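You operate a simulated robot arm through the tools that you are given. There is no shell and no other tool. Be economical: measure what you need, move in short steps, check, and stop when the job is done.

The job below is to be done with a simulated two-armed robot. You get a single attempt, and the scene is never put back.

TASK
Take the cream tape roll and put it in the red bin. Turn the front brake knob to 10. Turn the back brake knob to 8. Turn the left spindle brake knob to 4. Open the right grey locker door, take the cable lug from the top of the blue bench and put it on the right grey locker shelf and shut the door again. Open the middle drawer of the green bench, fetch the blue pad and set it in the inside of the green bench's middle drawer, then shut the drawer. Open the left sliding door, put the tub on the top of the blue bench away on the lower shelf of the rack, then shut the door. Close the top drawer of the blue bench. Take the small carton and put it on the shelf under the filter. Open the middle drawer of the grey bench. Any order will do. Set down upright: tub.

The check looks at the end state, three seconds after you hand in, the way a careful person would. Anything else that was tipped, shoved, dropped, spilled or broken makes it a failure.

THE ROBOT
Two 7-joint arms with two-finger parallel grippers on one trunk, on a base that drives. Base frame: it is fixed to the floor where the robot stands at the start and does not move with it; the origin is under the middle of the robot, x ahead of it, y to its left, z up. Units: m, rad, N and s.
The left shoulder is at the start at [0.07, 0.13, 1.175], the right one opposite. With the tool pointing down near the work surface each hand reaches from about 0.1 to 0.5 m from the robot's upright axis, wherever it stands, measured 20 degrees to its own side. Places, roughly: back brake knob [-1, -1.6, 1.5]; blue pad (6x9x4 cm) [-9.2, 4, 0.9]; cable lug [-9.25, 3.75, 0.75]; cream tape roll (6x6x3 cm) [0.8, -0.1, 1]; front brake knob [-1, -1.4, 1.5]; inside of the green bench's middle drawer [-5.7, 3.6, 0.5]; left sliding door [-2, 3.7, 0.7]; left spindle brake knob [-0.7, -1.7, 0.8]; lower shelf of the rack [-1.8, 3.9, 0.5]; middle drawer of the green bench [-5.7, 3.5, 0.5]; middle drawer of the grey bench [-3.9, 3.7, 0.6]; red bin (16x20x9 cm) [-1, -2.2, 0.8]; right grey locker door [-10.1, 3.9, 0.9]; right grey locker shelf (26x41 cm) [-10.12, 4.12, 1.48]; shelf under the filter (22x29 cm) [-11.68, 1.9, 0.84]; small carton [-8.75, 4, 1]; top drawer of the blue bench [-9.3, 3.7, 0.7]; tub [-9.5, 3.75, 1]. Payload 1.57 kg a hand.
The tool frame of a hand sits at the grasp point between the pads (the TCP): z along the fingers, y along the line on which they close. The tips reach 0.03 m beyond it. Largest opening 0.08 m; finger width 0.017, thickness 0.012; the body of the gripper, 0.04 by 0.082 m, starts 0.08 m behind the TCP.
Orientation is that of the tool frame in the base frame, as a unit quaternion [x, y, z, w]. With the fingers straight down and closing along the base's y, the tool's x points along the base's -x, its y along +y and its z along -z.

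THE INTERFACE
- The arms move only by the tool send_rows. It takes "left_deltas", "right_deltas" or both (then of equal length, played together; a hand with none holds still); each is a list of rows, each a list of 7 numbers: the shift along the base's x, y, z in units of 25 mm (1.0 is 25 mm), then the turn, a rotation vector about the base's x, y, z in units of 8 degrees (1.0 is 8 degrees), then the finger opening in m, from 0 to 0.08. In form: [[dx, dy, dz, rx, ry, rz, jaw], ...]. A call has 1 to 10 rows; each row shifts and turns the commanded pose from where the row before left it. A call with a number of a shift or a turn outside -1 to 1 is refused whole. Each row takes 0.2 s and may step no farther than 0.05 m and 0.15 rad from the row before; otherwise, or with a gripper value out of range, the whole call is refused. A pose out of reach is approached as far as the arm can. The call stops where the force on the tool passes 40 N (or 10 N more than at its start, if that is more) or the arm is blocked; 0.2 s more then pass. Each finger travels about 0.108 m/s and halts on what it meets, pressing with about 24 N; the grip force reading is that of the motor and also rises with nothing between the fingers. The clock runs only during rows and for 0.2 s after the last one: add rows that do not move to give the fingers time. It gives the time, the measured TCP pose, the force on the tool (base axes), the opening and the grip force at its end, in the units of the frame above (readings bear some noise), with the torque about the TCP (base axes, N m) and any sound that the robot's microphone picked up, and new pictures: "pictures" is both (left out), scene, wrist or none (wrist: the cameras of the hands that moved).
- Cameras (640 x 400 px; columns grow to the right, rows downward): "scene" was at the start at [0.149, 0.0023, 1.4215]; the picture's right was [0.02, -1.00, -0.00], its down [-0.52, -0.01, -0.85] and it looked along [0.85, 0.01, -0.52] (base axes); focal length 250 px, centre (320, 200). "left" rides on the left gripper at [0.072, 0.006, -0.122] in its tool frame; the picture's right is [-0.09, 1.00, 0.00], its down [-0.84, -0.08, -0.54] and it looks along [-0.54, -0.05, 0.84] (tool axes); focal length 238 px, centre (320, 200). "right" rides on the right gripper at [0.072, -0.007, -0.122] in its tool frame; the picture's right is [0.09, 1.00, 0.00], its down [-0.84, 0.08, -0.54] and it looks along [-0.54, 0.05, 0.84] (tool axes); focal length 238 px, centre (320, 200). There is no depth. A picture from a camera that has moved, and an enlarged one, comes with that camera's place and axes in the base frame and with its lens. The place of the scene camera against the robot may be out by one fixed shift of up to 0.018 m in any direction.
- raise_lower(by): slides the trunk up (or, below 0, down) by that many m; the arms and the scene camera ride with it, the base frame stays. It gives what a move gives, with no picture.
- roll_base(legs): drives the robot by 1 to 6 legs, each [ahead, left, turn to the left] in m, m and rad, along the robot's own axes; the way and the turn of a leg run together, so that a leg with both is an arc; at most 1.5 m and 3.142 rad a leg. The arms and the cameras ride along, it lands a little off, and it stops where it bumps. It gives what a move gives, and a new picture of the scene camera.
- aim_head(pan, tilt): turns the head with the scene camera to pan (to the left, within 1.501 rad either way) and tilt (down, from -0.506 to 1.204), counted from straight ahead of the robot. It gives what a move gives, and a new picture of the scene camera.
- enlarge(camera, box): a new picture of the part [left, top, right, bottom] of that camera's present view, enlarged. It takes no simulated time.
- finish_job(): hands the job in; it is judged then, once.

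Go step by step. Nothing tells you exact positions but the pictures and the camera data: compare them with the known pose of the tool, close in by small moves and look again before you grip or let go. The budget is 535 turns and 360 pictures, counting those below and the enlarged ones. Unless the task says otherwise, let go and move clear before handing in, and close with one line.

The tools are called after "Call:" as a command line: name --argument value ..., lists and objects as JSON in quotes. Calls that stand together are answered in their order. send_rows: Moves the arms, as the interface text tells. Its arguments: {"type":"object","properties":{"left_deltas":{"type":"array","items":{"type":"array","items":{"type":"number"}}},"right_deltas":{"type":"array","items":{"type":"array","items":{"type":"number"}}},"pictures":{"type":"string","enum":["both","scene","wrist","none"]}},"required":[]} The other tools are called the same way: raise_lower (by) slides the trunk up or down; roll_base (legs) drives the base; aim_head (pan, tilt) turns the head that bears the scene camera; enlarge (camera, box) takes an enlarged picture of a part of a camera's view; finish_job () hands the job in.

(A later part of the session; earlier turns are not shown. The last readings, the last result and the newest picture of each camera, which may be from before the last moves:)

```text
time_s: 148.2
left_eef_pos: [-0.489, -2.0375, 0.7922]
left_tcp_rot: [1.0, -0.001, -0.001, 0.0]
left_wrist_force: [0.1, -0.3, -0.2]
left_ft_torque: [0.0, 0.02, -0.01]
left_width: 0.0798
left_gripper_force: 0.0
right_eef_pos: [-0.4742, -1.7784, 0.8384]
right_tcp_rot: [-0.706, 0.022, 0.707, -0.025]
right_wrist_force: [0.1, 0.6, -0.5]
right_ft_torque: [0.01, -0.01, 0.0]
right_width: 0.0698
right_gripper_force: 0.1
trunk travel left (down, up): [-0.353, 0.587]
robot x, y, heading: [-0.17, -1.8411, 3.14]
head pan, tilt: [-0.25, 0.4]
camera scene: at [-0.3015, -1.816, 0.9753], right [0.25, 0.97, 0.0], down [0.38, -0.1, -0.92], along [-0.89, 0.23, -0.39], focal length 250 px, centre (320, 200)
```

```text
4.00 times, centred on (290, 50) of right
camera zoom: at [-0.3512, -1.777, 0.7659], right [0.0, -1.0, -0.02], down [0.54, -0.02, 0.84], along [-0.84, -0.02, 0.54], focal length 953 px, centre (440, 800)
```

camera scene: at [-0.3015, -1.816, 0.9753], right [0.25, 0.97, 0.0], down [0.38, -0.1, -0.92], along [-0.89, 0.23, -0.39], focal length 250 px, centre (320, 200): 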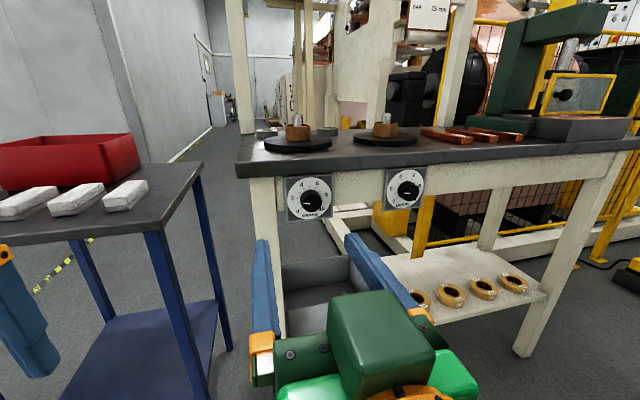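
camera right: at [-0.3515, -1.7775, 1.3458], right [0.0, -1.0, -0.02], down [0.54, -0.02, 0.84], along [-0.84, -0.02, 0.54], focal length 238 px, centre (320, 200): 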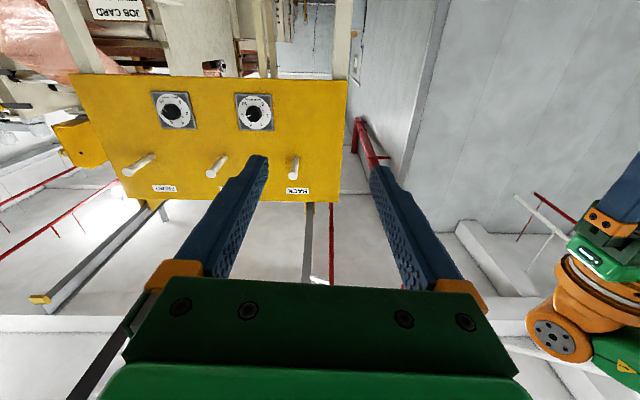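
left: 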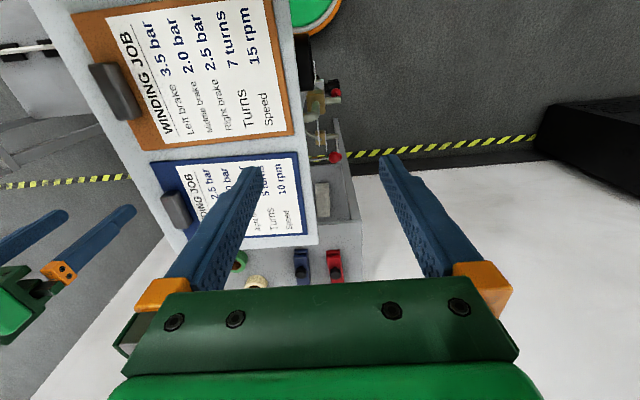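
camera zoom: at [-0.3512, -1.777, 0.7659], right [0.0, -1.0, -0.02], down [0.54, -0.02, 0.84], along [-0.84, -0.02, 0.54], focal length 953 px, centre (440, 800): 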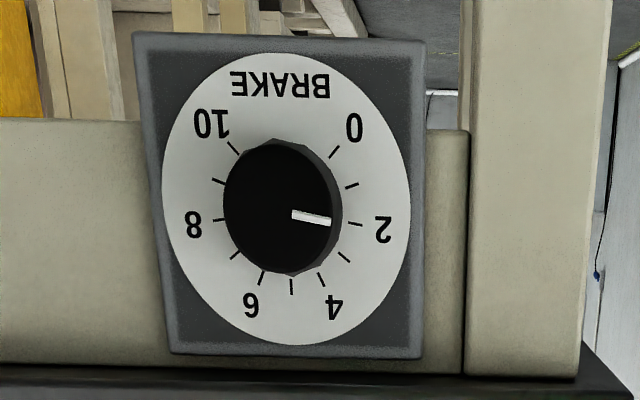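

It reads 2, so 54° clockwise brings it to 4. I line the hand up in front of the knob.

Call:
send_rows --right_deltas '[[-0.9, 0.37, -0.43, 0.65, 0, 0, 0.07], [-0.9, 0.37, -0.43, 0.65, 0, 0, 0.07], [-0.9, 0.37, -0.43, 0.65, 0, 0, 0.07], [-0.9, 0.37, -0.43, 0.65, 0, 0, 0.07], [-0.9, 0.37, -0.43, 0.65, 0, 0, 0.07], [-0.9, 0.37, -0.43, 0.65, 0, 0, 0.07]]' --pictures "wrist"

```text
time_s: 149.6
left_eef_pos: [-0.489, -2.0387, 0.7933]
left_tcp_rot: [1.0, -0.001, 0.001, -0.001]
left_wrist_force: [0.8, -0.1, 0.1]
left_ft_torque: [0.03, 0.03, -0.02]
left_width: 0.0801
left_gripper_force: 0.1
right_eef_pos: [-0.6139, -1.7323, 0.7811]
right_tcp_rot: [0.687, 0.169, -0.687, -0.166]
right_wrist_force: [-0.1, 0.2, -0.2]
right_ft_torque: [-0.01, 0.01, 0.02]
right_width: 0.0702
right_gripper_force: 0.0
right hand out of reach, approached as far as the arm can: row 1, 2
trunk travel left (down, up): [-0.353, 0.587]
robot x, y, heading: [-0.1732, -1.8419, 3.142]
head pan, tilt: [-0.25, 0.4]
camera right: at [-0.4917, -1.6932, 0.7217], right [0.0, -0.84, -0.54], down [0.54, -0.45, 0.71], along [-0.84, -0.3, 0.46], focal length 238 px, centre (320, 200)
```

right: 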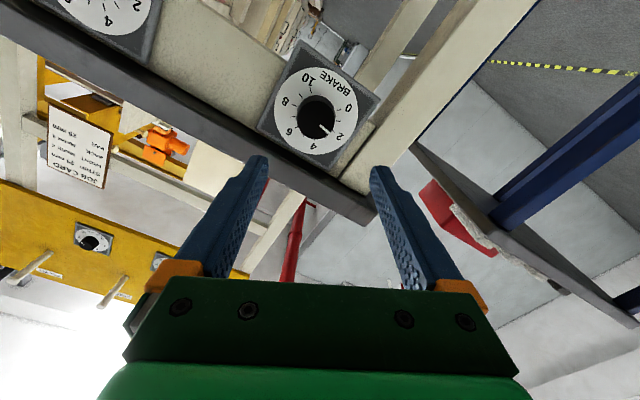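

Call:
send_rows --right_deltas '[[-0.9, 0.18, -0.11, 0, 0, 0, 0.07], [-0.9, 0.18, -0.11, 0, 0, 0, 0.07], [-0.9, 0, 0, 0, 0, 0, 0.07], [-0.9, 0, 0, 0, 0, 0, 0.07]]' --pictures "wrist"

```text
time_s: 150.6
left_eef_pos: [-0.4893, -2.0389, 0.7925]
left_tcp_rot: [1.0, 0.0, 0.0, -0.001]
left_wrist_force: [0.0, -1.1, -0.1]
left_ft_torque: [0.01, -0.01, 0.0]
left_width: 0.0799
left_gripper_force: 0.0
right_eef_pos: [-0.7047, -1.7267, 0.7755]
right_tcp_rot: [-0.687, -0.169, 0.687, 0.166]
right_wrist_force: [-0.4, -0.6, -0.1]
right_ft_torque: [-0.04, -0.01, 0.04]
right_width: 0.07
right_gripper_force: 0.2
trunk travel left (down, up): [-0.353, 0.587]
robot x, y, heading: [-0.1702, -1.8411, 3.139]
head pan, tilt: [-0.25, 0.4]
camera right: at [-0.5803, -1.6861, 0.7152], right [0.0, -0.84, -0.54], down [0.54, -0.45, 0.71], along [-0.84, -0.29, 0.46], focal length 238 px, centre (320, 200)
```

right: 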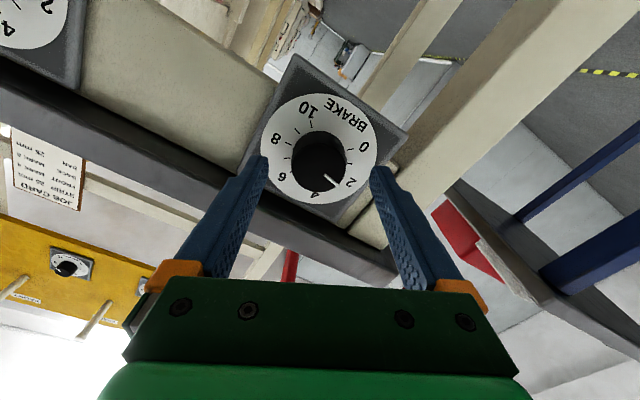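

Aligned; the knob is about 3.5 cm ahead. Advance 1.4 cm and grip.

Call:
send_rows --right_deltas '[[-0.55, 0, 0, 0, 0, 0, 0.07], [0, 0, 0, 0, 0, 0, 0.05], [0, 0, 0, 0, 0, 0, 0.03], [0, 0, 0, 0, 0, 0, 0.03], [0, 0, 0, 0, 0, 0, 0.03]]' --pictures "wrist"

```text
time_s: 151.8
left_eef_pos: [-0.4876, -2.0373, 0.7928]
left_tcp_rot: [1.0, -0.001, -0.001, -0.001]
left_wrist_force: [0.2, -0.3, -0.5]
left_ft_torque: [-0.01, 0.0, 0.01]
left_width: 0.08
left_gripper_force: 0.0
right_eef_pos: [-0.717, -1.7245, 0.7752]
right_tcp_rot: [-0.687, -0.168, 0.687, 0.165]
right_wrist_force: [-1.3, -0.6, -0.1]
right_ft_torque: [0.01, 0.08, 0.05]
right_width: 0.0381
right_gripper_force: 43.7
trunk travel left (down, up): [-0.353, 0.587]
robot x, y, heading: [-0.1693, -1.8383, 3.142]
head pan, tilt: [-0.25, 0.4]
camera right: at [-0.5934, -1.6852, 0.7155], right [0.0, -0.84, -0.54], down [0.54, -0.45, 0.71], along [-0.84, -0.29, 0.46], focal length 238 px, centre (320, 200)
```

right: 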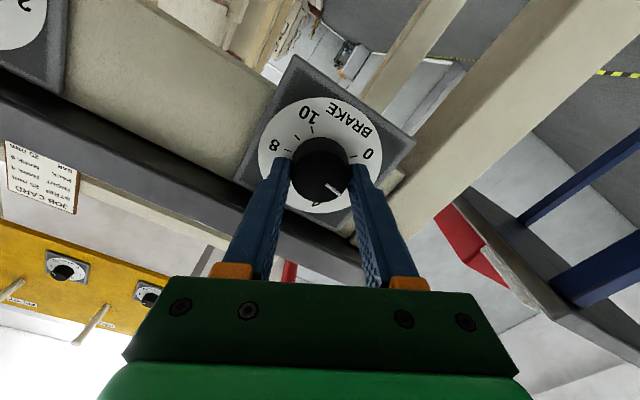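

Gripped. Turning 54° clockwise.

Call:
send_rows --right_deltas '[[0, 0, 0, -1, 0, 0, 0.03], [0, 0, 0, -1, 0, 0, 0.03], [0, 0, 0, -1, 0, 0, 0.03], [0, 0, 0, -1, 0, 0, 0.03], [0, 0, 0, -1, 0, 0, 0.03], [0, 0, 0, -1, 0, 0, 0.03], [0, 0, 0, -0.75, 0, 0, 0.03], [0, 0, 0, 0, 0, 0, 0.03]]' --pictures "wrist"

Call:
enlarge --camera "right" --box '[230, 80, 410, 230]'

```text
time_s: 153.6
left_eef_pos: [-0.4874, -2.0385, 0.7933]
left_tcp_rot: [1.0, 0.0, -0.002, 0.0]
left_wrist_force: [-0.3, -0.7, 0.0]
left_ft_torque: [-0.02, -0.02, -0.03]
left_width: 0.0804
left_gripper_force: 0.0
right_eef_pos: [-0.7168, -1.7234, 0.7767]
right_tcp_rot: [-0.688, 0.163, 0.688, -0.165]
right_wrist_force: [18.6, 0.2, -16.6]
right_ft_torque: [0.03, -0.5, -0.07]
right_width: 0.0384
right_gripper_force: 44.1
trunk travel left (down, up): [-0.353, 0.587]
robot x, y, heading: [-0.1708, -1.8398, 3.137]
head pan, tilt: [-0.25, 0.4]
camera right: at [-0.5933, -1.7493, 0.709], right [0.0, -0.93, 0.37], down [0.54, 0.31, 0.78], along [-0.84, 0.2, 0.51], focal length 238 px, centre (320, 200)
```

right: 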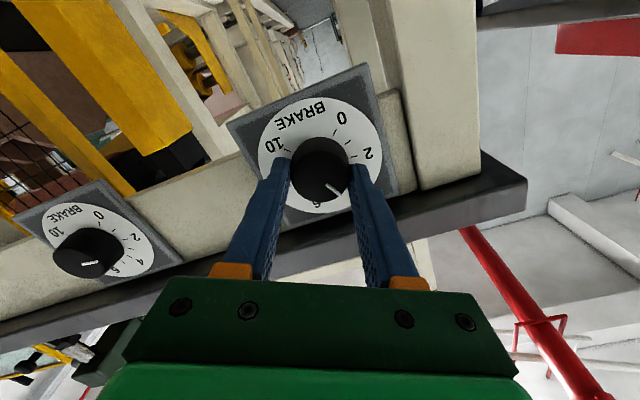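

```text
2.67 times, centred on (320, 155) of right
camera zoom: at [-0.5933, -1.7493, 0.709], right [0.0, -0.93, 0.37], down [0.54, 0.31, 0.78], along [-0.84, 0.2, 0.51], focal length 636 px, centre (320, 320)
```

zoom: 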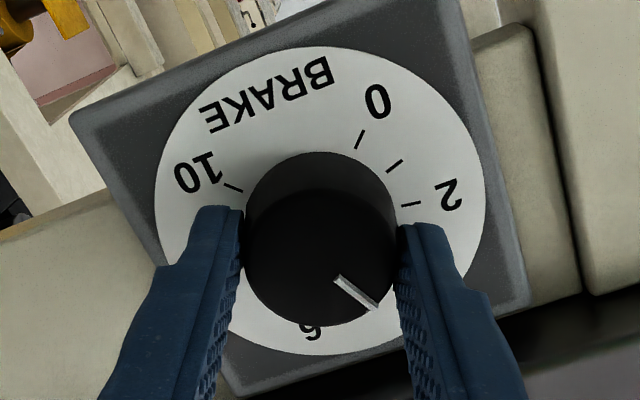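

Call:
send_rows --right_deltas '[[0, 0, 0, 0, 0, 0, 0.06], [0, 0, 0, 0, 0, 0, 0.07], [1, 0, 0, 0, 0, 0, 0.07], [1, 0, 0, 0, 0, 0, 0.07], [1, 0, 0, 0, 0, 0, 0.07], [1, 0, 0, 0, 0, 0, 0.07]]' --pictures "none"

Call:
enlarge --camera "right" --box '[250, 70, 390, 170]'

```text
time_s: 155.0
left_eef_pos: [-0.4877, -2.0379, 0.793]
left_tcp_rot: [1.0, -0.001, 0.0, -0.001]
left_wrist_force: [-0.7, 0.0, -0.3]
left_ft_torque: [0.0, 0.0, -0.02]
left_width: 0.08
left_gripper_force: 0.1
right_eef_pos: [-0.6166, -1.7231, 0.7757]
right_tcp_rot: [-0.687, 0.163, 0.689, -0.164]
right_wrist_force: [0.0, 0.3, 0.4]
right_ft_torque: [0.01, 0.02, -0.01]
right_width: 0.0701
right_gripper_force: 0.2
trunk travel left (down, up): [-0.353, 0.587]
robot x, y, heading: [-0.1682, -1.8386, 3.137]
head pan, tilt: [-0.25, 0.4]
```

```text
4.00 times, centred on (320, 120) of right
camera zoom: at [-0.4937, -1.749, 0.7087], right [0.0, -0.93, 0.37], down [0.54, 0.31, 0.78], along [-0.84, 0.2, 0.51], focal length 953 px, centre (320, 520)
```

zoom: 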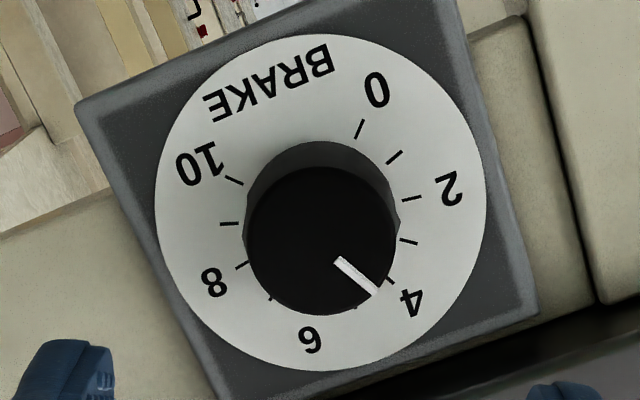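

Call:
aim_head --pan -0.25 --tilt 0.35

Call:
enlarge --camera "scene" --box '[270, 150, 430, 250]'

```text
time_s: 155.6
left_eef_pos: [-0.4893, -2.037, 0.7933]
left_tcp_rot: [1.0, -0.001, -0.001, -0.001]
left_wrist_force: [-0.4, 0.9, 0.5]
left_ft_torque: [-0.02, -0.01, -0.04]
left_width: 0.0799
left_gripper_force: 0.0
right_eef_pos: [-0.6167, -1.723, 0.7761]
right_tcp_rot: [-0.687, 0.163, 0.689, -0.165]
right_wrist_force: [0.1, -0.1, -0.2]
right_ft_torque: [0.01, 0.0, -0.01]
right_width: 0.0699
right_gripper_force: 0.0
trunk travel left (down, up): [-0.353, 0.587]
robot x, y, heading: [-0.1706, -1.8376, 3.143]
head pan, tilt: [-0.25, 0.351]
camera scene: at [-0.3019, -1.8158, 0.9798], right [0.25, 0.97, 0.0], down [0.33, -0.09, -0.94], along [-0.91, 0.23, -0.34], focal length 250 px, centre (320, 200)
```

scene: 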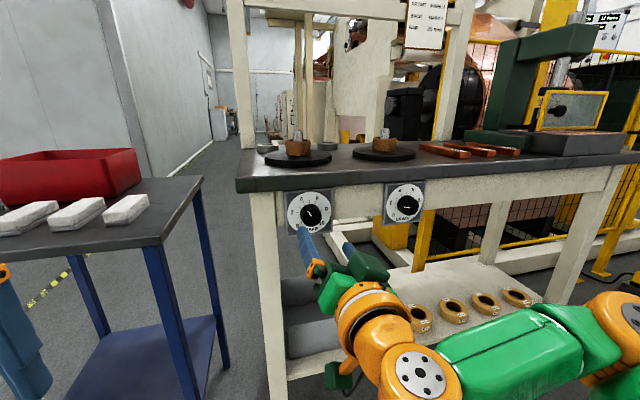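

```text
4.00 times, centred on (350, 200) of scene
camera zoom: at [-0.3019, -1.8158, 0.9798], right [0.25, 0.97, 0.0], down [0.33, -0.09, -0.94], along [-0.91, 0.23, -0.34], focal length 998 px, centre (200, 200)
```

zoom: 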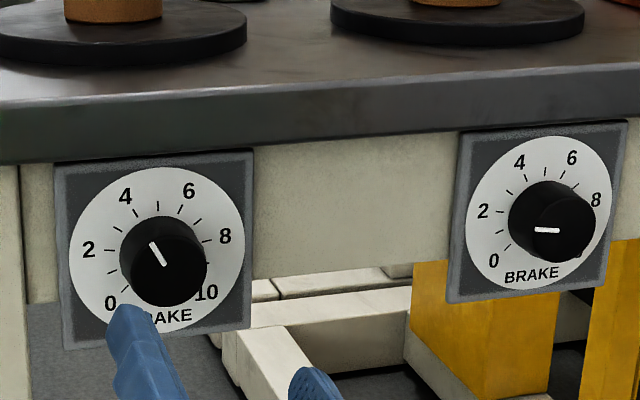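

The left spindle brake reads 4. All knobs are done; I retract, raise the trunk and drive north toward the rack.

Call:
send_rows --right_deltas '[[1, 0, 0, 0.8, 0, 0, 0.07], [1, 0, 0, 0.8, 0, 0, 0.07], [1, 0, 0, 0.8, 0, 0, 0.07], [0.5, 0, 0, 0.8, 0, 0, 0.07]]' --pictures "none"

Call:
raise_lower --by 0.4

Call:
raise_lower --by 0.08

Call:
roll_base --legs '[[0.2, 0, 0], [0, -1.4, 0]]'

```text
time_s: 156.6
left_eef_pos: [-0.4892, -2.0382, 0.7925]
left_tcp_rot: [1.0, -0.002, -0.001, -0.001]
left_wrist_force: [-0.6, -0.7, 0.4]
left_ft_torque: [0.03, -0.02, -0.02]
left_width: 0.08
left_gripper_force: 0.1
right_eef_pos: [-0.57, -1.7488, 0.8021]
right_tcp_rot: [-0.707, 0.008, 0.707, -0.006]
right_wrist_force: [0.4, 0.2, -0.3]
right_ft_torque: [-0.02, 0.0, 0.0]
right_width: 0.0701
right_gripper_force: 0.0
right hand out of reach, approached as far as the arm can: row 1, 2, 3, 4
trunk travel left (down, up): [-0.353, 0.587]
robot x, y, heading: [-0.1742, -1.8354, 3.138]
head pan, tilt: [-0.25, 0.351]
```

```text
time_s: 160.5
left_eef_pos: [-0.4884, -2.0375, 1.1922]
left_tcp_rot: [1.0, -0.001, -0.001, -0.001]
left_wrist_force: [0.5, 0.4, 0.0]
left_ft_torque: [0.0, 0.0, -0.02]
left_width: 0.0799
left_gripper_force: 0.1
right_eef_pos: [-0.5703, -1.7503, 1.2021]
right_tcp_rot: [0.707, -0.007, -0.707, 0.006]
right_wrist_force: [0.0, -0.2, -0.1]
right_ft_torque: [0.0, 0.01, 0.01]
right_width: 0.0703
right_gripper_force: 0.1
trunk travel left (down, up): [-0.753, 0.187]
robot x, y, heading: [-0.1688, -1.8369, 3.139]
head pan, tilt: [-0.25, 0.351]
```

```text
time_s: 161.6
left_eef_pos: [-0.4875, -2.0377, 1.273]
left_tcp_rot: [1.0, -0.001, -0.001, -0.002]
left_wrist_force: [-0.9, 0.1, -0.3]
left_ft_torque: [-0.02, -0.03, -0.02]
left_width: 0.0797
left_gripper_force: 0.1
right_eef_pos: [-0.57, -1.748, 1.2818]
right_tcp_rot: [0.707, -0.005, -0.707, 0.008]
right_wrist_force: [-0.2, -0.2, 0.3]
right_ft_torque: [-0.01, 0.01, 0.01]
right_width: 0.0701
right_gripper_force: 0.1
trunk travel left (down, up): [-0.833, 0.107]
robot x, y, heading: [-0.1711, -1.8401, 3.142]
head pan, tilt: [-0.25, 0.351]
```

```text
time_s: 169.9
left_eef_pos: [-0.6904, -0.6244, 1.2734]
left_tcp_rot: [1.0, 0.008, 0.0, -0.001]
left_wrist_force: [0.2, -0.4, 0.1]
left_ft_torque: [0.02, 0.02, -0.02]
left_width: 0.0801
left_gripper_force: 0.0
right_eef_pos: [-0.778, -0.3361, 1.2817]
right_tcp_rot: [0.707, -0.001, -0.707, 0.013]
right_wrist_force: [-0.6, 0.4, -0.2]
right_ft_torque: [-0.02, 0.03, -0.01]
right_width: 0.0699
right_gripper_force: 0.1
trunk travel left (down, up): [-0.833, 0.107]
robot x, y, heading: [-0.3763, -0.421, -3.124]
head pan, tilt: [-0.25, 0.351]
camera scene: at [-0.5084, -0.399, 1.4599], right [0.23, 0.97, 0.0], down [0.33, -0.08, -0.94], along [-0.91, 0.22, -0.34], focal length 250 px, centre (320, 200)
```

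scene: 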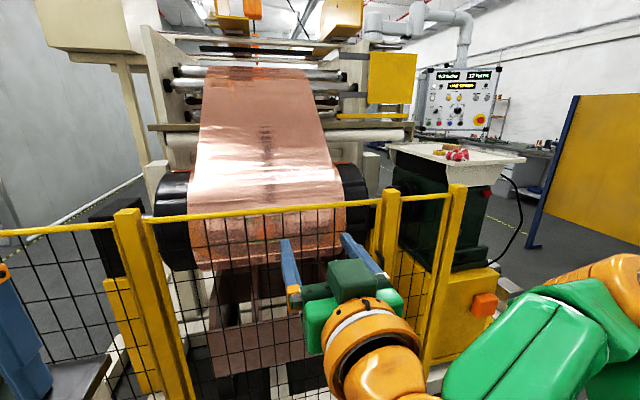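

Turning to face north.

Call:
roll_base --legs '[[0, 0, -1.57]]'

Call:
aim_head --pan 0.3 --tilt 0.1

```text
time_s: 174.1
left_eef_pos: [-0.5811, -0.1054, 1.2723]
left_tcp_rot: [0.714, -0.701, 0.0, -0.001]
left_wrist_force: [0.3, 0.2, -0.3]
left_ft_torque: [0.0, -0.01, 0.0]
left_width: 0.08
left_gripper_force: 0.2
right_eef_pos: [-0.294, -0.0188, 1.2818]
right_tcp_rot: [-0.5, 0.5, 0.51, 0.49]
right_wrist_force: [0.3, 0.6, -0.4]
right_ft_torque: [-0.03, 0.01, 0.01]
right_width: 0.07
right_gripper_force: 0.0
trunk travel left (down, up): [-0.833, 0.107]
robot x, y, heading: [-0.3798, -0.4201, 1.591]
head pan, tilt: [-0.25, 0.351]
camera scene: at [-0.3473, -0.2782, 1.4599], right [0.97, -0.23, 0.0], down [-0.08, -0.33, -0.94], along [0.22, 0.91, -0.34], focal length 250 px, centre (320, 200)
```

scene: 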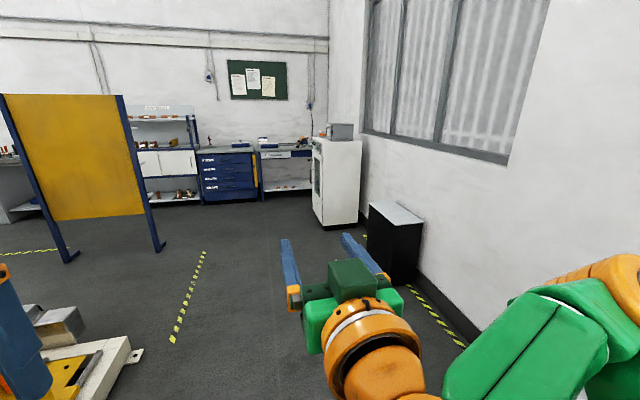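

```text
time_s: 175.1
left_eef_pos: [-0.58, -0.1054, 1.2721]
left_tcp_rot: [0.713, -0.701, 0.0, -0.001]
left_wrist_force: [-0.2, 0.3, -0.2]
left_ft_torque: [0.0, 0.02, -0.01]
left_width: 0.0802
left_gripper_force: 0.1
right_eef_pos: [-0.2922, -0.0187, 1.2817]
right_tcp_rot: [-0.5, 0.5, 0.51, 0.49]
right_wrist_force: [-0.5, -0.4, 0.5]
right_ft_torque: [-0.03, -0.02, -0.03]
right_width: 0.0702
right_gripper_force: 0.1
trunk travel left (down, up): [-0.833, 0.107]
robot x, y, heading: [-0.376, -0.4257, 1.587]
head pan, tilt: [0.3, 0.099]
camera scene: at [-0.3969, -0.2813, 1.4832], right [0.95, 0.31, 0.0], down [0.03, -0.09, -0.99], along [-0.31, 0.95, -0.1], focal length 250 px, centre (320, 200)
```

scene: 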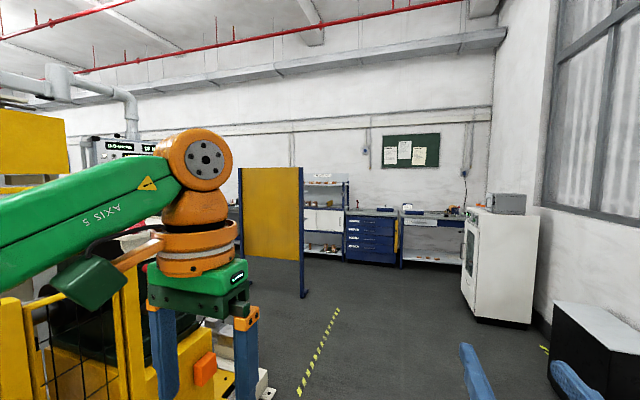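

I see the rack with white doors at the north wall behind a yellow screen. Driving north, then around the screen's right end.

Call:
roll_base --legs '[[1.5, 0.02, 0], [1.5, 0.05, 0], [0.35, 0.6, 0]]'

Call:
aim_head --pan 0.8 --tilt 0.5

```text
refused: leg 1 is longer than a leg can be; nothing moved
```

```text
time_s: 176.0
left_eef_pos: [-0.5804, -0.106, 1.274]
left_tcp_rot: [0.713, -0.701, -0.001, -0.001]
left_wrist_force: [0.5, -0.8, 0.7]
left_ft_torque: [0.0, 0.0, 0.0]
left_width: 0.0801
left_gripper_force: 0.1
right_eef_pos: [-0.2936, -0.0178, 1.282]
right_tcp_rot: [-0.501, 0.499, 0.511, 0.489]
right_wrist_force: [-0.2, -0.8, -0.1]
right_ft_torque: [0.0, -0.01, -0.02]
right_width: 0.07
right_gripper_force: 0.1
trunk travel left (down, up): [-0.833, 0.107]
robot x, y, heading: [-0.3754, -0.4199, 1.59]
head pan, tilt: [0.799, 0.499]
camera scene: at [-0.4346, -0.3064, 1.4463], right [0.69, 0.73, 0.0], down [0.35, -0.33, -0.88], along [-0.64, 0.6, -0.48], focal length 250 px, centre (320, 200)
```

scene: 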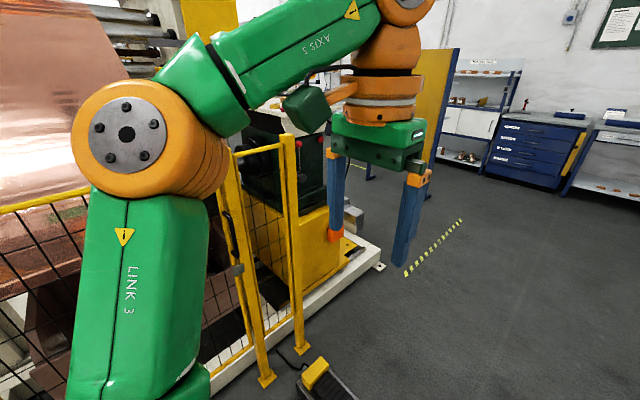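

Call:
roll_base --legs '[[1.45, 0, 0], [1.45, 0.05, 0], [0.4, 0.55, 0]]'

Call:
aim_head --pan 0.8 --tilt 0.4

```text
time_s: 193.4
left_eef_pos: [-1.2849, 3.168, 1.2742]
left_tcp_rot: [0.719, -0.695, 0.0, -0.001]
left_wrist_force: [-0.1, 0.4, -0.4]
left_ft_torque: [-0.01, 0.0, -0.02]
left_width: 0.08
left_gripper_force: 0.2
right_eef_pos: [-0.999, 3.2605, 1.2825]
right_tcp_rot: [-0.504, 0.496, 0.514, 0.486]
right_wrist_force: [-0.4, 0.2, 0.5]
right_ft_torque: [0.05, 0.02, 0.01]
right_width: 0.0698
right_gripper_force: 0.1
trunk travel left (down, up): [-0.833, 0.107]
robot x, y, heading: [-1.0799, 2.8618, 1.603]
head pan, tilt: [0.799, 0.499]
camera scene: at [-1.1347, 2.9696, 1.4463], right [0.67, 0.74, 0.0], down [0.35, -0.32, -0.88], along [-0.65, 0.59, -0.48], focal length 250 px, centre (320, 200)
```

scene: 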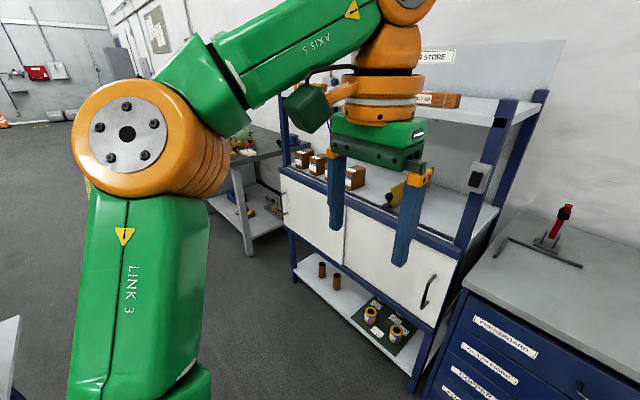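

```text
time_s: 194.1
left_eef_pos: [-1.2848, 3.1683, 1.2736]
left_tcp_rot: [0.719, -0.695, -0.001, -0.001]
left_wrist_force: [-0.3, -0.6, -0.7]
left_ft_torque: [0.01, 0.0, -0.04]
left_width: 0.0799
left_gripper_force: 0.0
right_eef_pos: [-0.9989, 3.261, 1.2819]
right_tcp_rot: [-0.505, 0.495, 0.515, 0.484]
right_wrist_force: [-0.9, -0.2, -0.7]
right_ft_torque: [-0.05, -0.01, -0.03]
right_width: 0.07
right_gripper_force: 0.0
trunk travel left (down, up): [-0.833, 0.107]
robot x, y, heading: [-1.0756, 2.8597, 1.603]
head pan, tilt: [0.799, 0.4]
camera scene: at [-1.137, 2.9714, 1.4553], right [0.67, 0.74, 0.0], down [0.29, -0.26, -0.92], along [-0.68, 0.62, -0.39], focal length 250 px, centre (320, 200)
```

scene: 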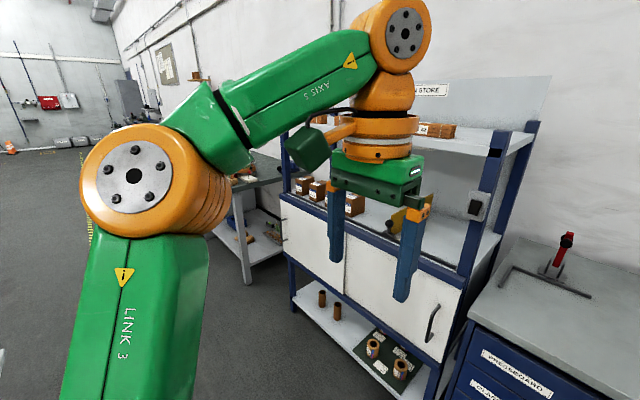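

The rack has two white sliding doors; the left one's handle sits at its left edge (~x=-2.2). I drive in front of it.

Call:
roll_base --legs '[[0.1, 0.4, 0], [0.1, 0.45, -0.03]]'

Call:
aim_head --pan 0.15 --tilt 0.7

```text
time_s: 199.0
left_eef_pos: [-2.1217, 3.3527, 1.2745]
left_tcp_rot: [0.707, -0.707, -0.001, -0.001]
left_wrist_force: [-0.2, -0.3, 0.1]
left_ft_torque: [-0.02, 0.02, 0.02]
left_width: 0.0801
left_gripper_force: 0.0
right_eef_pos: [-1.8332, 3.4355, 1.2814]
right_tcp_rot: [-0.497, 0.503, 0.507, 0.493]
right_wrist_force: [-0.1, 0.5, 1.0]
right_ft_torque: [-0.04, 0.04, -0.02]
right_width: 0.07
right_gripper_force: 0.1
trunk travel left (down, up): [-0.833, 0.107]
robot x, y, heading: [-1.9242, 3.0372, 1.577]
head pan, tilt: [0.799, 0.4]
camera scene: at [-1.9798, 3.1522, 1.4555], right [0.69, 0.72, 0.0], down [0.28, -0.27, -0.92], along [-0.66, 0.64, -0.39], focal length 250 px, centre (320, 200)
```

scene: 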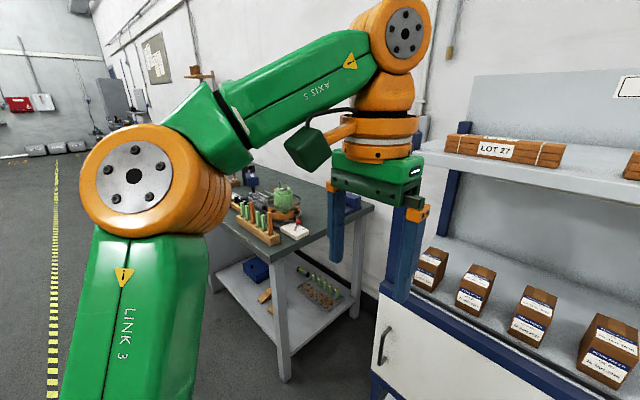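

```text
time_s: 200.0
left_eef_pos: [-2.125, 3.3535, 1.2718]
left_tcp_rot: [0.708, -0.706, 0.0, -0.001]
left_wrist_force: [0.1, 0.4, 1.0]
left_ft_torque: [-0.01, -0.02, 0.0]
left_width: 0.08
left_gripper_force: 0.1
right_eef_pos: [-1.8362, 3.4364, 1.2823]
right_tcp_rot: [-0.496, 0.504, 0.506, 0.494]
right_wrist_force: [1.2, 0.3, 1.4]
right_ft_torque: [0.0, -0.02, 0.02]
right_width: 0.0701
right_gripper_force: 0.0
trunk travel left (down, up): [-0.833, 0.107]
robot x, y, heading: [-1.9256, 3.0409, 1.572]
head pan, tilt: [0.15, 0.7]
camera scene: at [-1.9286, 3.1722, 1.4285], right [0.99, 0.15, 0.0], down [0.1, -0.64, -0.77], along [-0.12, 0.76, -0.64], focal length 250 px, centre (320, 200)
```

scene: 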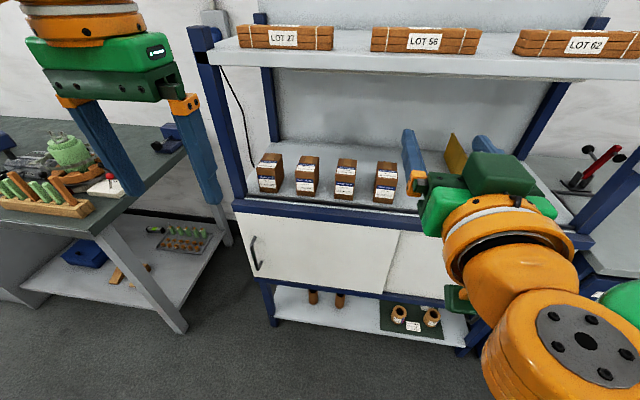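

Left handle at about (-2.236, 3.67, 0.74). I lower the trunk and level the left hand toward it.

Call:
raise_lower --by -0.35

Call:
send_rows --left_deltas '[[0, 0, 0.3, 1, 0, 0, 0.07], [0, 0, 0.3, 1, 0, 0, 0.07], [-0.3, 0, 0, 1, 0, 0, 0.07], [-0.3, 0, 0, 1, 0, 0, 0.07], [-0.3, 0, 0, 1, 0, 0, 0.07], [-0.5, 0, 0, 1, 0, 0, 0.07], [-0.5, 0, -0.5, 1, 0, 0, 0.07], [-0.5, 0, -0.5, 1, 0, 0, 0.07], [-0.5, 0, -0.5, 1, 0, 0, 0.07], [-0.5, 0, -0.5, 1, 0, 0, 0.07]]' --pictures "none"

Call:
send_rows --left_deltas '[[-0.3, 0, -1, 1, 0, 0, 0.07], [-0.3, 0, -1, 0.25, 0, 0, 0.07], [-0.3, 0, -1, 0, 0, 0, 0.07], [0, 0, -1, 0, 0, 0, 0.07], [0, 0, -1, 0, 0, 0, 0.07]]' --pictures "both"

```text
time_s: 203.4
left_eef_pos: [-2.124, 3.3543, 0.9227]
left_tcp_rot: [0.709, -0.706, -0.001, -0.002]
left_wrist_force: [-0.9, -1.0, -1.1]
left_ft_torque: [0.04, 0.0, -0.02]
left_width: 0.0801
left_gripper_force: 0.0
right_eef_pos: [-1.8346, 3.4373, 0.9315]
right_tcp_rot: [-0.496, 0.504, 0.507, 0.493]
right_wrist_force: [-0.1, 0.2, 0.4]
right_ft_torque: [0.01, 0.01, 0.02]
right_width: 0.0699
right_gripper_force: 0.0
trunk travel left (down, up): [-0.483, 0.457]
robot x, y, heading: [-1.9229, 3.0353, 1.572]
head pan, tilt: [0.15, 0.7]
```

```text
time_s: 205.6
left_eef_pos: [-2.236, 3.3658, 0.9125]
left_tcp_rot: [0.542, -0.54, -0.455, -0.455]
left_wrist_force: [-0.5, 0.0, -0.8]
left_ft_torque: [0.03, 0.0, -0.04]
left_width: 0.07
left_gripper_force: 0.0
left hand out of reach, approached as far as the arm can: row 9, 10
right_eef_pos: [-1.8363, 3.4368, 0.9319]
right_tcp_rot: [-0.497, 0.503, 0.506, 0.494]
right_wrist_force: [-0.2, -1.0, 0.5]
right_ft_torque: [-0.03, -0.01, 0.02]
right_width: 0.0698
right_gripper_force: 0.0
trunk travel left (down, up): [-0.483, 0.457]
robot x, y, heading: [-1.9255, 3.0372, 1.578]
head pan, tilt: [0.15, 0.7]
```

```text
time_s: 206.8
left_eef_pos: [-2.2754, 3.3742, 0.795]
left_tcp_rot: [-0.499, 0.5, 0.499, 0.502]
left_wrist_force: [0.1, 0.3, 0.1]
left_ft_torque: [-0.03, 0.01, -0.03]
left_width: 0.07
left_gripper_force: 0.1
left hand out of reach, approached as far as the arm can: row 1
right_eef_pos: [-1.8359, 3.4376, 0.9312]
right_tcp_rot: [-0.496, 0.504, 0.506, 0.494]
right_wrist_force: [-0.1, 0.2, -0.2]
right_ft_torque: [0.02, -0.01, -0.01]
right_width: 0.0701
right_gripper_force: 0.0
trunk travel left (down, up): [-0.483, 0.457]
robot x, y, heading: [-1.9282, 3.0368, 1.573]
head pan, tilt: [0.15, 0.7]
camera scene: at [-1.9286, 3.1723, 1.0785], right [0.99, 0.15, 0.0], down [0.1, -0.64, -0.76], along [-0.12, 0.76, -0.64], focal length 250 px, centre (320, 200)
camera left: at [-2.2832, 3.2512, 0.7235], right [-1.0, 0.0, 0.09], down [0.07, -0.54, 0.84], along [0.05, 0.84, 0.54], focal length 238 px, centre (320, 200)
```

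scene: 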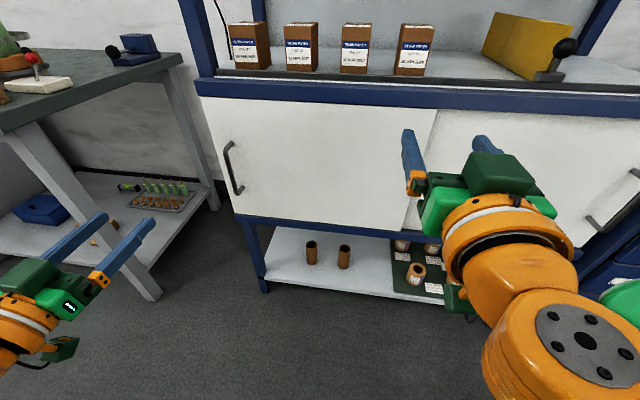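
left: 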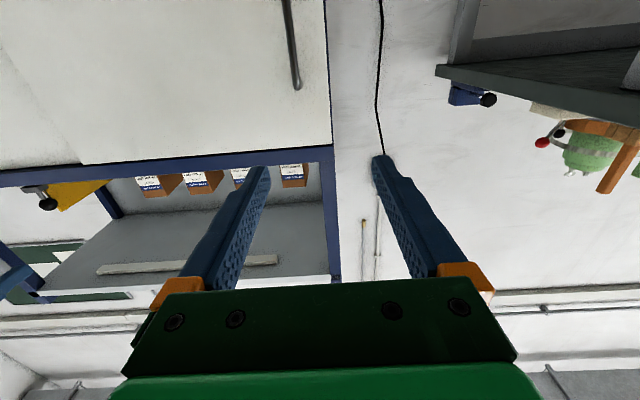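

Handle bar at x≈-2.23, z 0.66–0.79. Moving in front of it.

Call:
send_rows --left_deltas '[[0.36, 0.3, -0.56, 0, 0, 0, 0.07], [0.36, 0.3, -0.56, 0, 0, 0, 0.07], [0.36, 0.3, -0.56, 0, 0, 0, 0.07], [0.36, 1, -0.56, 0, 0, 0, 0.07], [0.36, 1, -0.56, 0, 0, 0, 0.07], [0, 1, 0, 0, 0, 0, 0.07], [0, 1, 0, 0, 0, 0, 0.07], [0, 1, 0, 0, 0, 0, 0.07], [0, 1, 0, 0, 0, 0, 0.07], [0, 1, 0, 0, 0, 0, 0.07]]' --pictures "both"

```text
time_s: 209.0
left_eef_pos: [-2.2693, 3.4669, 0.7696]
left_tcp_rot: [-0.5, 0.5, 0.499, 0.502]
left_wrist_force: [0.3, 0.1, 0.4]
left_ft_torque: [0.0, 0.0, -0.03]
left_width: 0.0698
left_gripper_force: 0.1
left hand out of reach, approached as far as the arm can: row 5, 6, 7, 8, 9, 10
right_eef_pos: [-1.8352, 3.439, 0.932]
right_tcp_rot: [-0.497, 0.503, 0.507, 0.493]
right_wrist_force: [0.0, -0.2, -1.3]
right_ft_torque: [-0.03, 0.0, 0.01]
right_width: 0.0699
right_gripper_force: 0.0
trunk travel left (down, up): [-0.483, 0.457]
robot x, y, heading: [-1.9248, 3.0398, 1.573]
head pan, tilt: [0.15, 0.7]
camera scene: at [-1.9285, 3.1726, 1.0784], right [0.99, 0.15, 0.0], down [0.1, -0.64, -0.76], along [-0.12, 0.76, -0.64], focal length 250 px, centre (320, 200)
camera left: at [-2.2755, 3.3445, 0.7002], right [-1.0, 0.0, 0.09], down [0.07, -0.54, 0.84], along [0.05, 0.84, 0.54], focal length 238 px, centre (320, 200)
```

scene: 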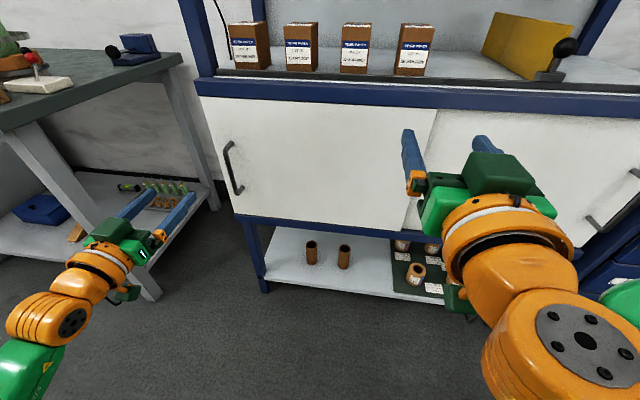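
left: 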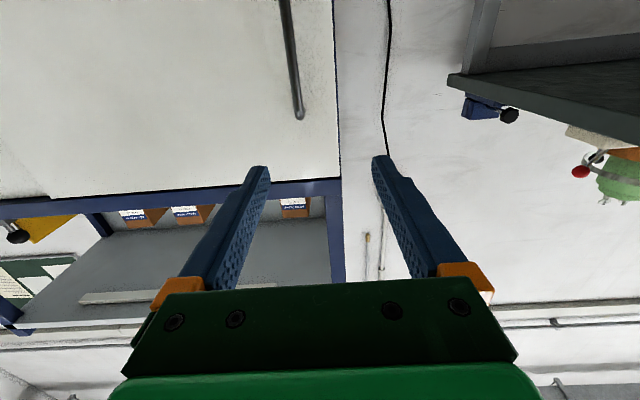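

The left arm stalls short, so I pull the commands back and move the base closer and left.

Call:
send_rows --left_deltas '[[0, -1, 0, 0, 0, 0, 0.07], [0, -1, 0, 0, 0, 0, 0.07], [0, -1, 0, 0, 0, 0, 0.07], [0, -1, 0, 0, 0, 0, 0.07], [0, -1, 0, 0, 0, 0, 0.07], [0, -1, 0, 0, 0, 0, 0.07]]' --right_deltas '[[0, -0.6, 0.3, 0, 0, 0, 0.07], [0, -0.6, 0.3, 0, 0, 0, 0.07], [0, -0.6, 0.3, 0, 0, 0, 0.07], [0, -0.6, 0.3, 0, 0, 0, 0.07], [0, -0.6, 0.3, 0, 0, 0, 0.07], [0, -0.6, 0.3, 0, 0, 0, 0.07]]' --pictures "none"

Call:
roll_base --legs '[[0.12, 0.12, 0]]'

Call:
send_rows --left_deltas '[[0, 0, 0, 0, 0, 0, 0.07]]' --pictures "wrist"

```text
time_s: 210.4
left_eef_pos: [-2.2747, 3.3169, 0.7717]
left_tcp_rot: [-0.499, 0.499, 0.499, 0.503]
left_wrist_force: [-0.7, -0.9, -0.1]
left_ft_torque: [-0.03, 0.02, 0.01]
left_width: 0.0701
left_gripper_force: 0.0
left hand out of reach, approached as far as the arm can: row 6
right_eef_pos: [-1.8424, 3.3553, 0.9836]
right_tcp_rot: [-0.497, 0.503, 0.507, 0.493]
right_wrist_force: [-0.3, -0.8, 0.1]
right_ft_torque: [0.0, 0.0, 0.03]
right_width: 0.0699
right_gripper_force: 0.1
right hand out of reach, approached as far as the arm can: row 1, 2, 3
trunk travel left (down, up): [-0.483, 0.457]
robot x, y, heading: [-1.9259, 3.0378, 1.572]
head pan, tilt: [0.15, 0.7]
```

```text
time_s: 211.9
left_eef_pos: [-2.3936, 3.4343, 0.7693]
left_tcp_rot: [-0.501, 0.499, 0.499, 0.501]
left_wrist_force: [0.0, -0.2, 0.0]
left_ft_torque: [-0.02, 0.03, 0.01]
left_width: 0.0696
left_gripper_force: 0.1
right_eef_pos: [-1.962, 3.474, 0.9829]
right_tcp_rot: [-0.498, 0.502, 0.507, 0.492]
right_wrist_force: [-0.2, -0.3, 0.5]
right_ft_torque: [-0.01, 0.04, 0.02]
right_width: 0.0701
right_gripper_force: 0.1
trunk travel left (down, up): [-0.483, 0.457]
robot x, y, heading: [-2.0419, 3.1562, 1.578]
head pan, tilt: [0.15, 0.7]
camera scene: at [-2.0473, 3.2909, 1.0785], right [0.99, 0.16, 0.0], down [0.1, -0.64, -0.76], along [-0.12, 0.76, -0.64], focal length 250 px, centre (320, 200)
```

scene: 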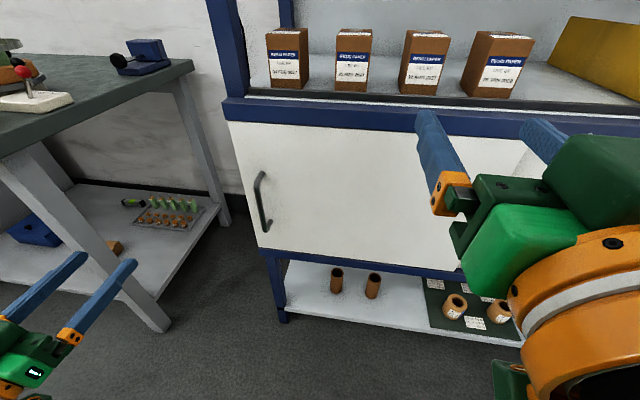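

```text
time_s: 212.3
left_eef_pos: [-2.3932, 3.4341, 0.7706]
left_tcp_rot: [-0.5, 0.499, 0.499, 0.502]
left_wrist_force: [0.0, 0.4, -0.9]
left_ft_torque: [-0.02, 0.01, 0.01]
left_width: 0.0698
left_gripper_force: 0.1
right_eef_pos: [-1.9608, 3.4737, 0.9845]
right_tcp_rot: [-0.497, 0.503, 0.507, 0.493]
right_wrist_force: [-0.5, -0.3, 1.0]
right_ft_torque: [0.0, -0.01, 0.02]
right_width: 0.0701
right_gripper_force: 0.1
trunk travel left (down, up): [-0.483, 0.457]
robot x, y, heading: [-2.0395, 3.1562, 1.578]
head pan, tilt: [0.15, 0.7]
camera left: at [-2.4002, 3.3116, 0.6999], right [-1.0, 0.0, 0.09], down [0.07, -0.54, 0.84], along [0.05, 0.84, 0.54], focal length 238 px, centre (320, 200)
```

left: 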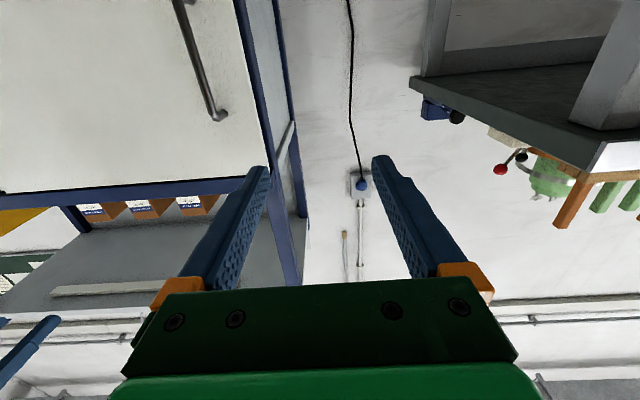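

Call:
send_rows --left_deltas '[[1, 0, -0.3, 0, 0, 0, 0.07], [1, 0, -0.3, 0, 0, 0, 0.07], [1, 0, -0.3, 0, 0, 0, 0.07], [1, 0, -0.3, 0, 0, 0, 0.07], [1, 0, -0.3, 0, 0, 0, 0.07], [1, 0, -0.3, 0, 0, 0, 0.07], [0.5, 0.6, 0, 0, 0, 0, 0.07], [0, 1, 0, 0, 0, 0, 0.07], [0, 1, 0, 0, 0, 0, 0.07], [0, 1, 0, 0, 0, 0, 0.07]]' --pictures "wrist"

```text
time_s: 214.5
left_eef_pos: [-2.3804, 3.5424, 0.7421]
left_tcp_rot: [-0.501, 0.498, 0.499, 0.502]
left_wrist_force: [0.7, 0.3, -0.7]
left_ft_torque: [-0.03, -0.02, 0.0]
left_width: 0.07
left_gripper_force: 0.1
left hand out of reach, approached as far as the arm can: row 1, 2, 3, 4, 5, 6, 7
right_eef_pos: [-1.961, 3.4744, 0.9833]
right_tcp_rot: [-0.498, 0.503, 0.507, 0.492]
right_wrist_force: [-0.2, 1.4, 0.3]
right_ft_torque: [0.0, -0.01, 0.01]
right_width: 0.0702
right_gripper_force: 0.0
trunk travel left (down, up): [-0.483, 0.457]
robot x, y, heading: [-2.0413, 3.1539, 1.573]
head pan, tilt: [0.15, 0.7]
camera left: at [-2.387, 3.42, 0.672], right [-1.0, 0.0, 0.09], down [0.07, -0.54, 0.84], along [0.05, 0.84, 0.54], focal length 238 px, centre (320, 200)
```

left: 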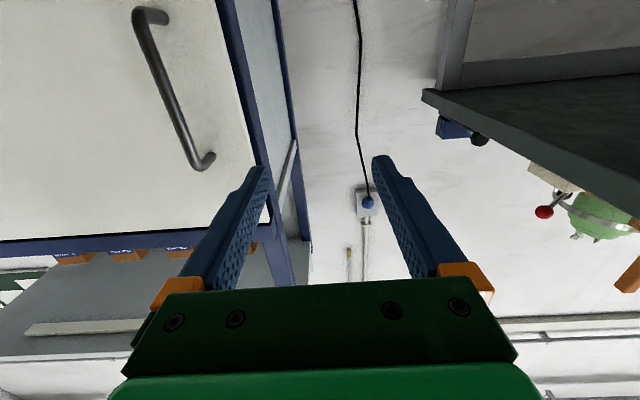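

The arm was too folded, not too extended. I back the base off about 13 cm so the hand can work straight ahead.

Call:
send_rows --left_deltas '[[0, -1, 0, 0, 0, 0, 0.07], [0, -1, 0, 0, 0, 0, 0.07]]' --pictures "none"

Call:
roll_base --legs '[[-0.15, 0, 0]]'

Call:
send_rows --left_deltas '[[0, 1, 0, 0, 0, 0, 0.07], [0, 1, 0, 0, 0, 0, 0.07], [0, 1, -0.2, 0, 0, 0, 0.07], [0.5, 1, -0.2, 0, 0, 0, 0.07], [1, 1, 0, 0, 0, 0, 0.07], [1, 0.6, 0, 0, 0, 0, 0.07], [1, 0.5, 0, 0, 0, 0, 0.07], [1, 0, 0, 0, 0, 0, 0.07], [1, 0, 0, 0, 0, 0, 0.07], [0.6, 0, 0, 0, 0, 0, 0.07]]' --pictures "both"

```text
time_s: 215.1
left_eef_pos: [-2.3794, 3.4906, 0.7441]
left_tcp_rot: [-0.499, 0.5, 0.498, 0.503]
left_wrist_force: [0.7, -0.3, 0.3]
left_ft_torque: [0.02, 0.01, 0.01]
left_width: 0.07
left_gripper_force: 0.1
right_eef_pos: [-1.9609, 3.4746, 0.9838]
right_tcp_rot: [-0.497, 0.503, 0.508, 0.492]
right_wrist_force: [0.4, 0.2, -0.3]
right_ft_torque: [0.0, 0.01, -0.02]
right_width: 0.0701
right_gripper_force: 0.1
trunk travel left (down, up): [-0.483, 0.457]
robot x, y, heading: [-2.0425, 3.1565, 1.576]
head pan, tilt: [0.15, 0.7]
```

```text
time_s: 216.5
left_eef_pos: [-2.38, 3.3409, 0.7431]
left_tcp_rot: [-0.5, 0.499, 0.499, 0.502]
left_wrist_force: [0.4, 0.0, 0.3]
left_ft_torque: [0.01, -0.02, -0.01]
left_width: 0.0699
left_gripper_force: 0.0
right_eef_pos: [-1.9609, 3.3236, 0.9836]
right_tcp_rot: [-0.497, 0.503, 0.508, 0.492]
right_wrist_force: [0.8, 0.0, 0.0]
right_ft_torque: [0.0, 0.0, 0.03]
right_width: 0.0699
right_gripper_force: 0.0
trunk travel left (down, up): [-0.483, 0.457]
robot x, y, heading: [-2.0411, 3.0066, 1.575]
head pan, tilt: [0.15, 0.7]
camera scene: at [-2.0463, 3.1397, 1.0785], right [0.99, 0.16, 0.0], down [0.1, -0.64, -0.77], along [-0.12, 0.76, -0.64], focal length 250 px, centre (320, 200)
```

scene: 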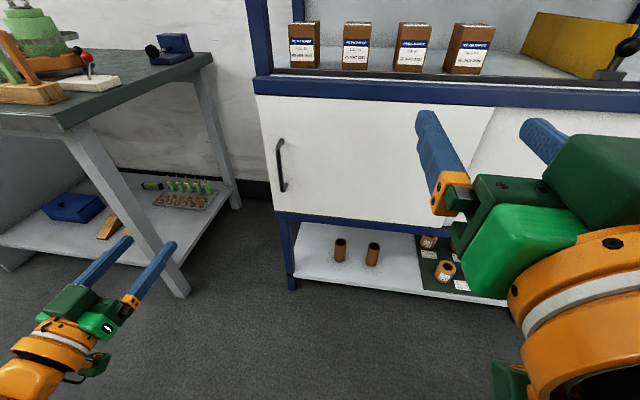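

```text
time_s: 218.7
left_eef_pos: [-2.335, 3.3999, 0.7797]
left_tcp_rot: [-0.5, 0.5, 0.499, 0.502]
left_wrist_force: [0.9, -0.6, 0.0]
left_ft_torque: [-0.02, -0.02, -0.02]
left_width: 0.0702
left_gripper_force: 0.0
left hand out of reach, approached as far as the arm can: row 3, 4, 5, 6, 7, 8, 9, 10
right_eef_pos: [-1.9602, 3.3223, 0.9835]
right_tcp_rot: [-0.498, 0.502, 0.508, 0.492]
right_wrist_force: [-0.1, 0.8, -0.4]
right_ft_torque: [0.0, 0.02, -0.02]
right_width: 0.07
right_gripper_force: 0.1
trunk travel left (down, up): [-0.483, 0.457]
robot x, y, heading: [-2.0428, 3.0044, 1.578]
head pan, tilt: [0.15, 0.7]
camera scene: at [-2.0463, 3.1401, 1.0785], right [0.99, 0.16, 0.0], down [0.1, -0.64, -0.76], along [-0.12, 0.76, -0.64], focal length 250 px, centre (320, 200)
camera left: at [-2.3418, 3.2776, 0.7094], right [-1.0, 0.0, 0.09], down [0.07, -0.54, 0.84], along [0.05, 0.84, 0.54], focal length 238 px, centre (320, 200)
```

scene: 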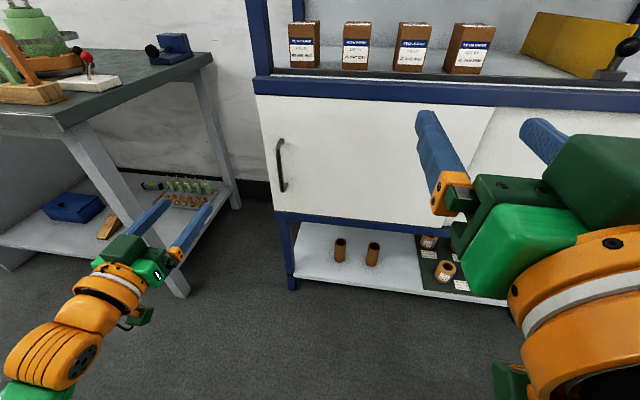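
left: 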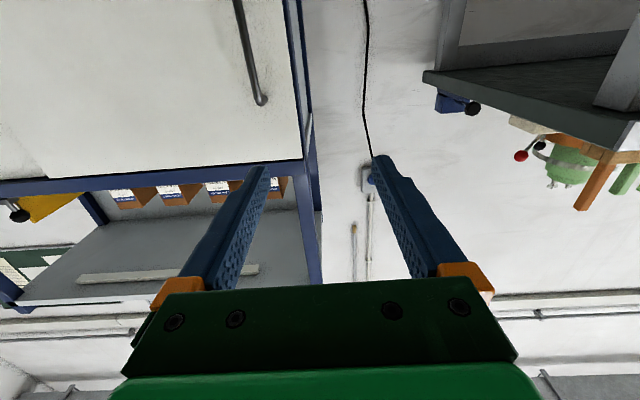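

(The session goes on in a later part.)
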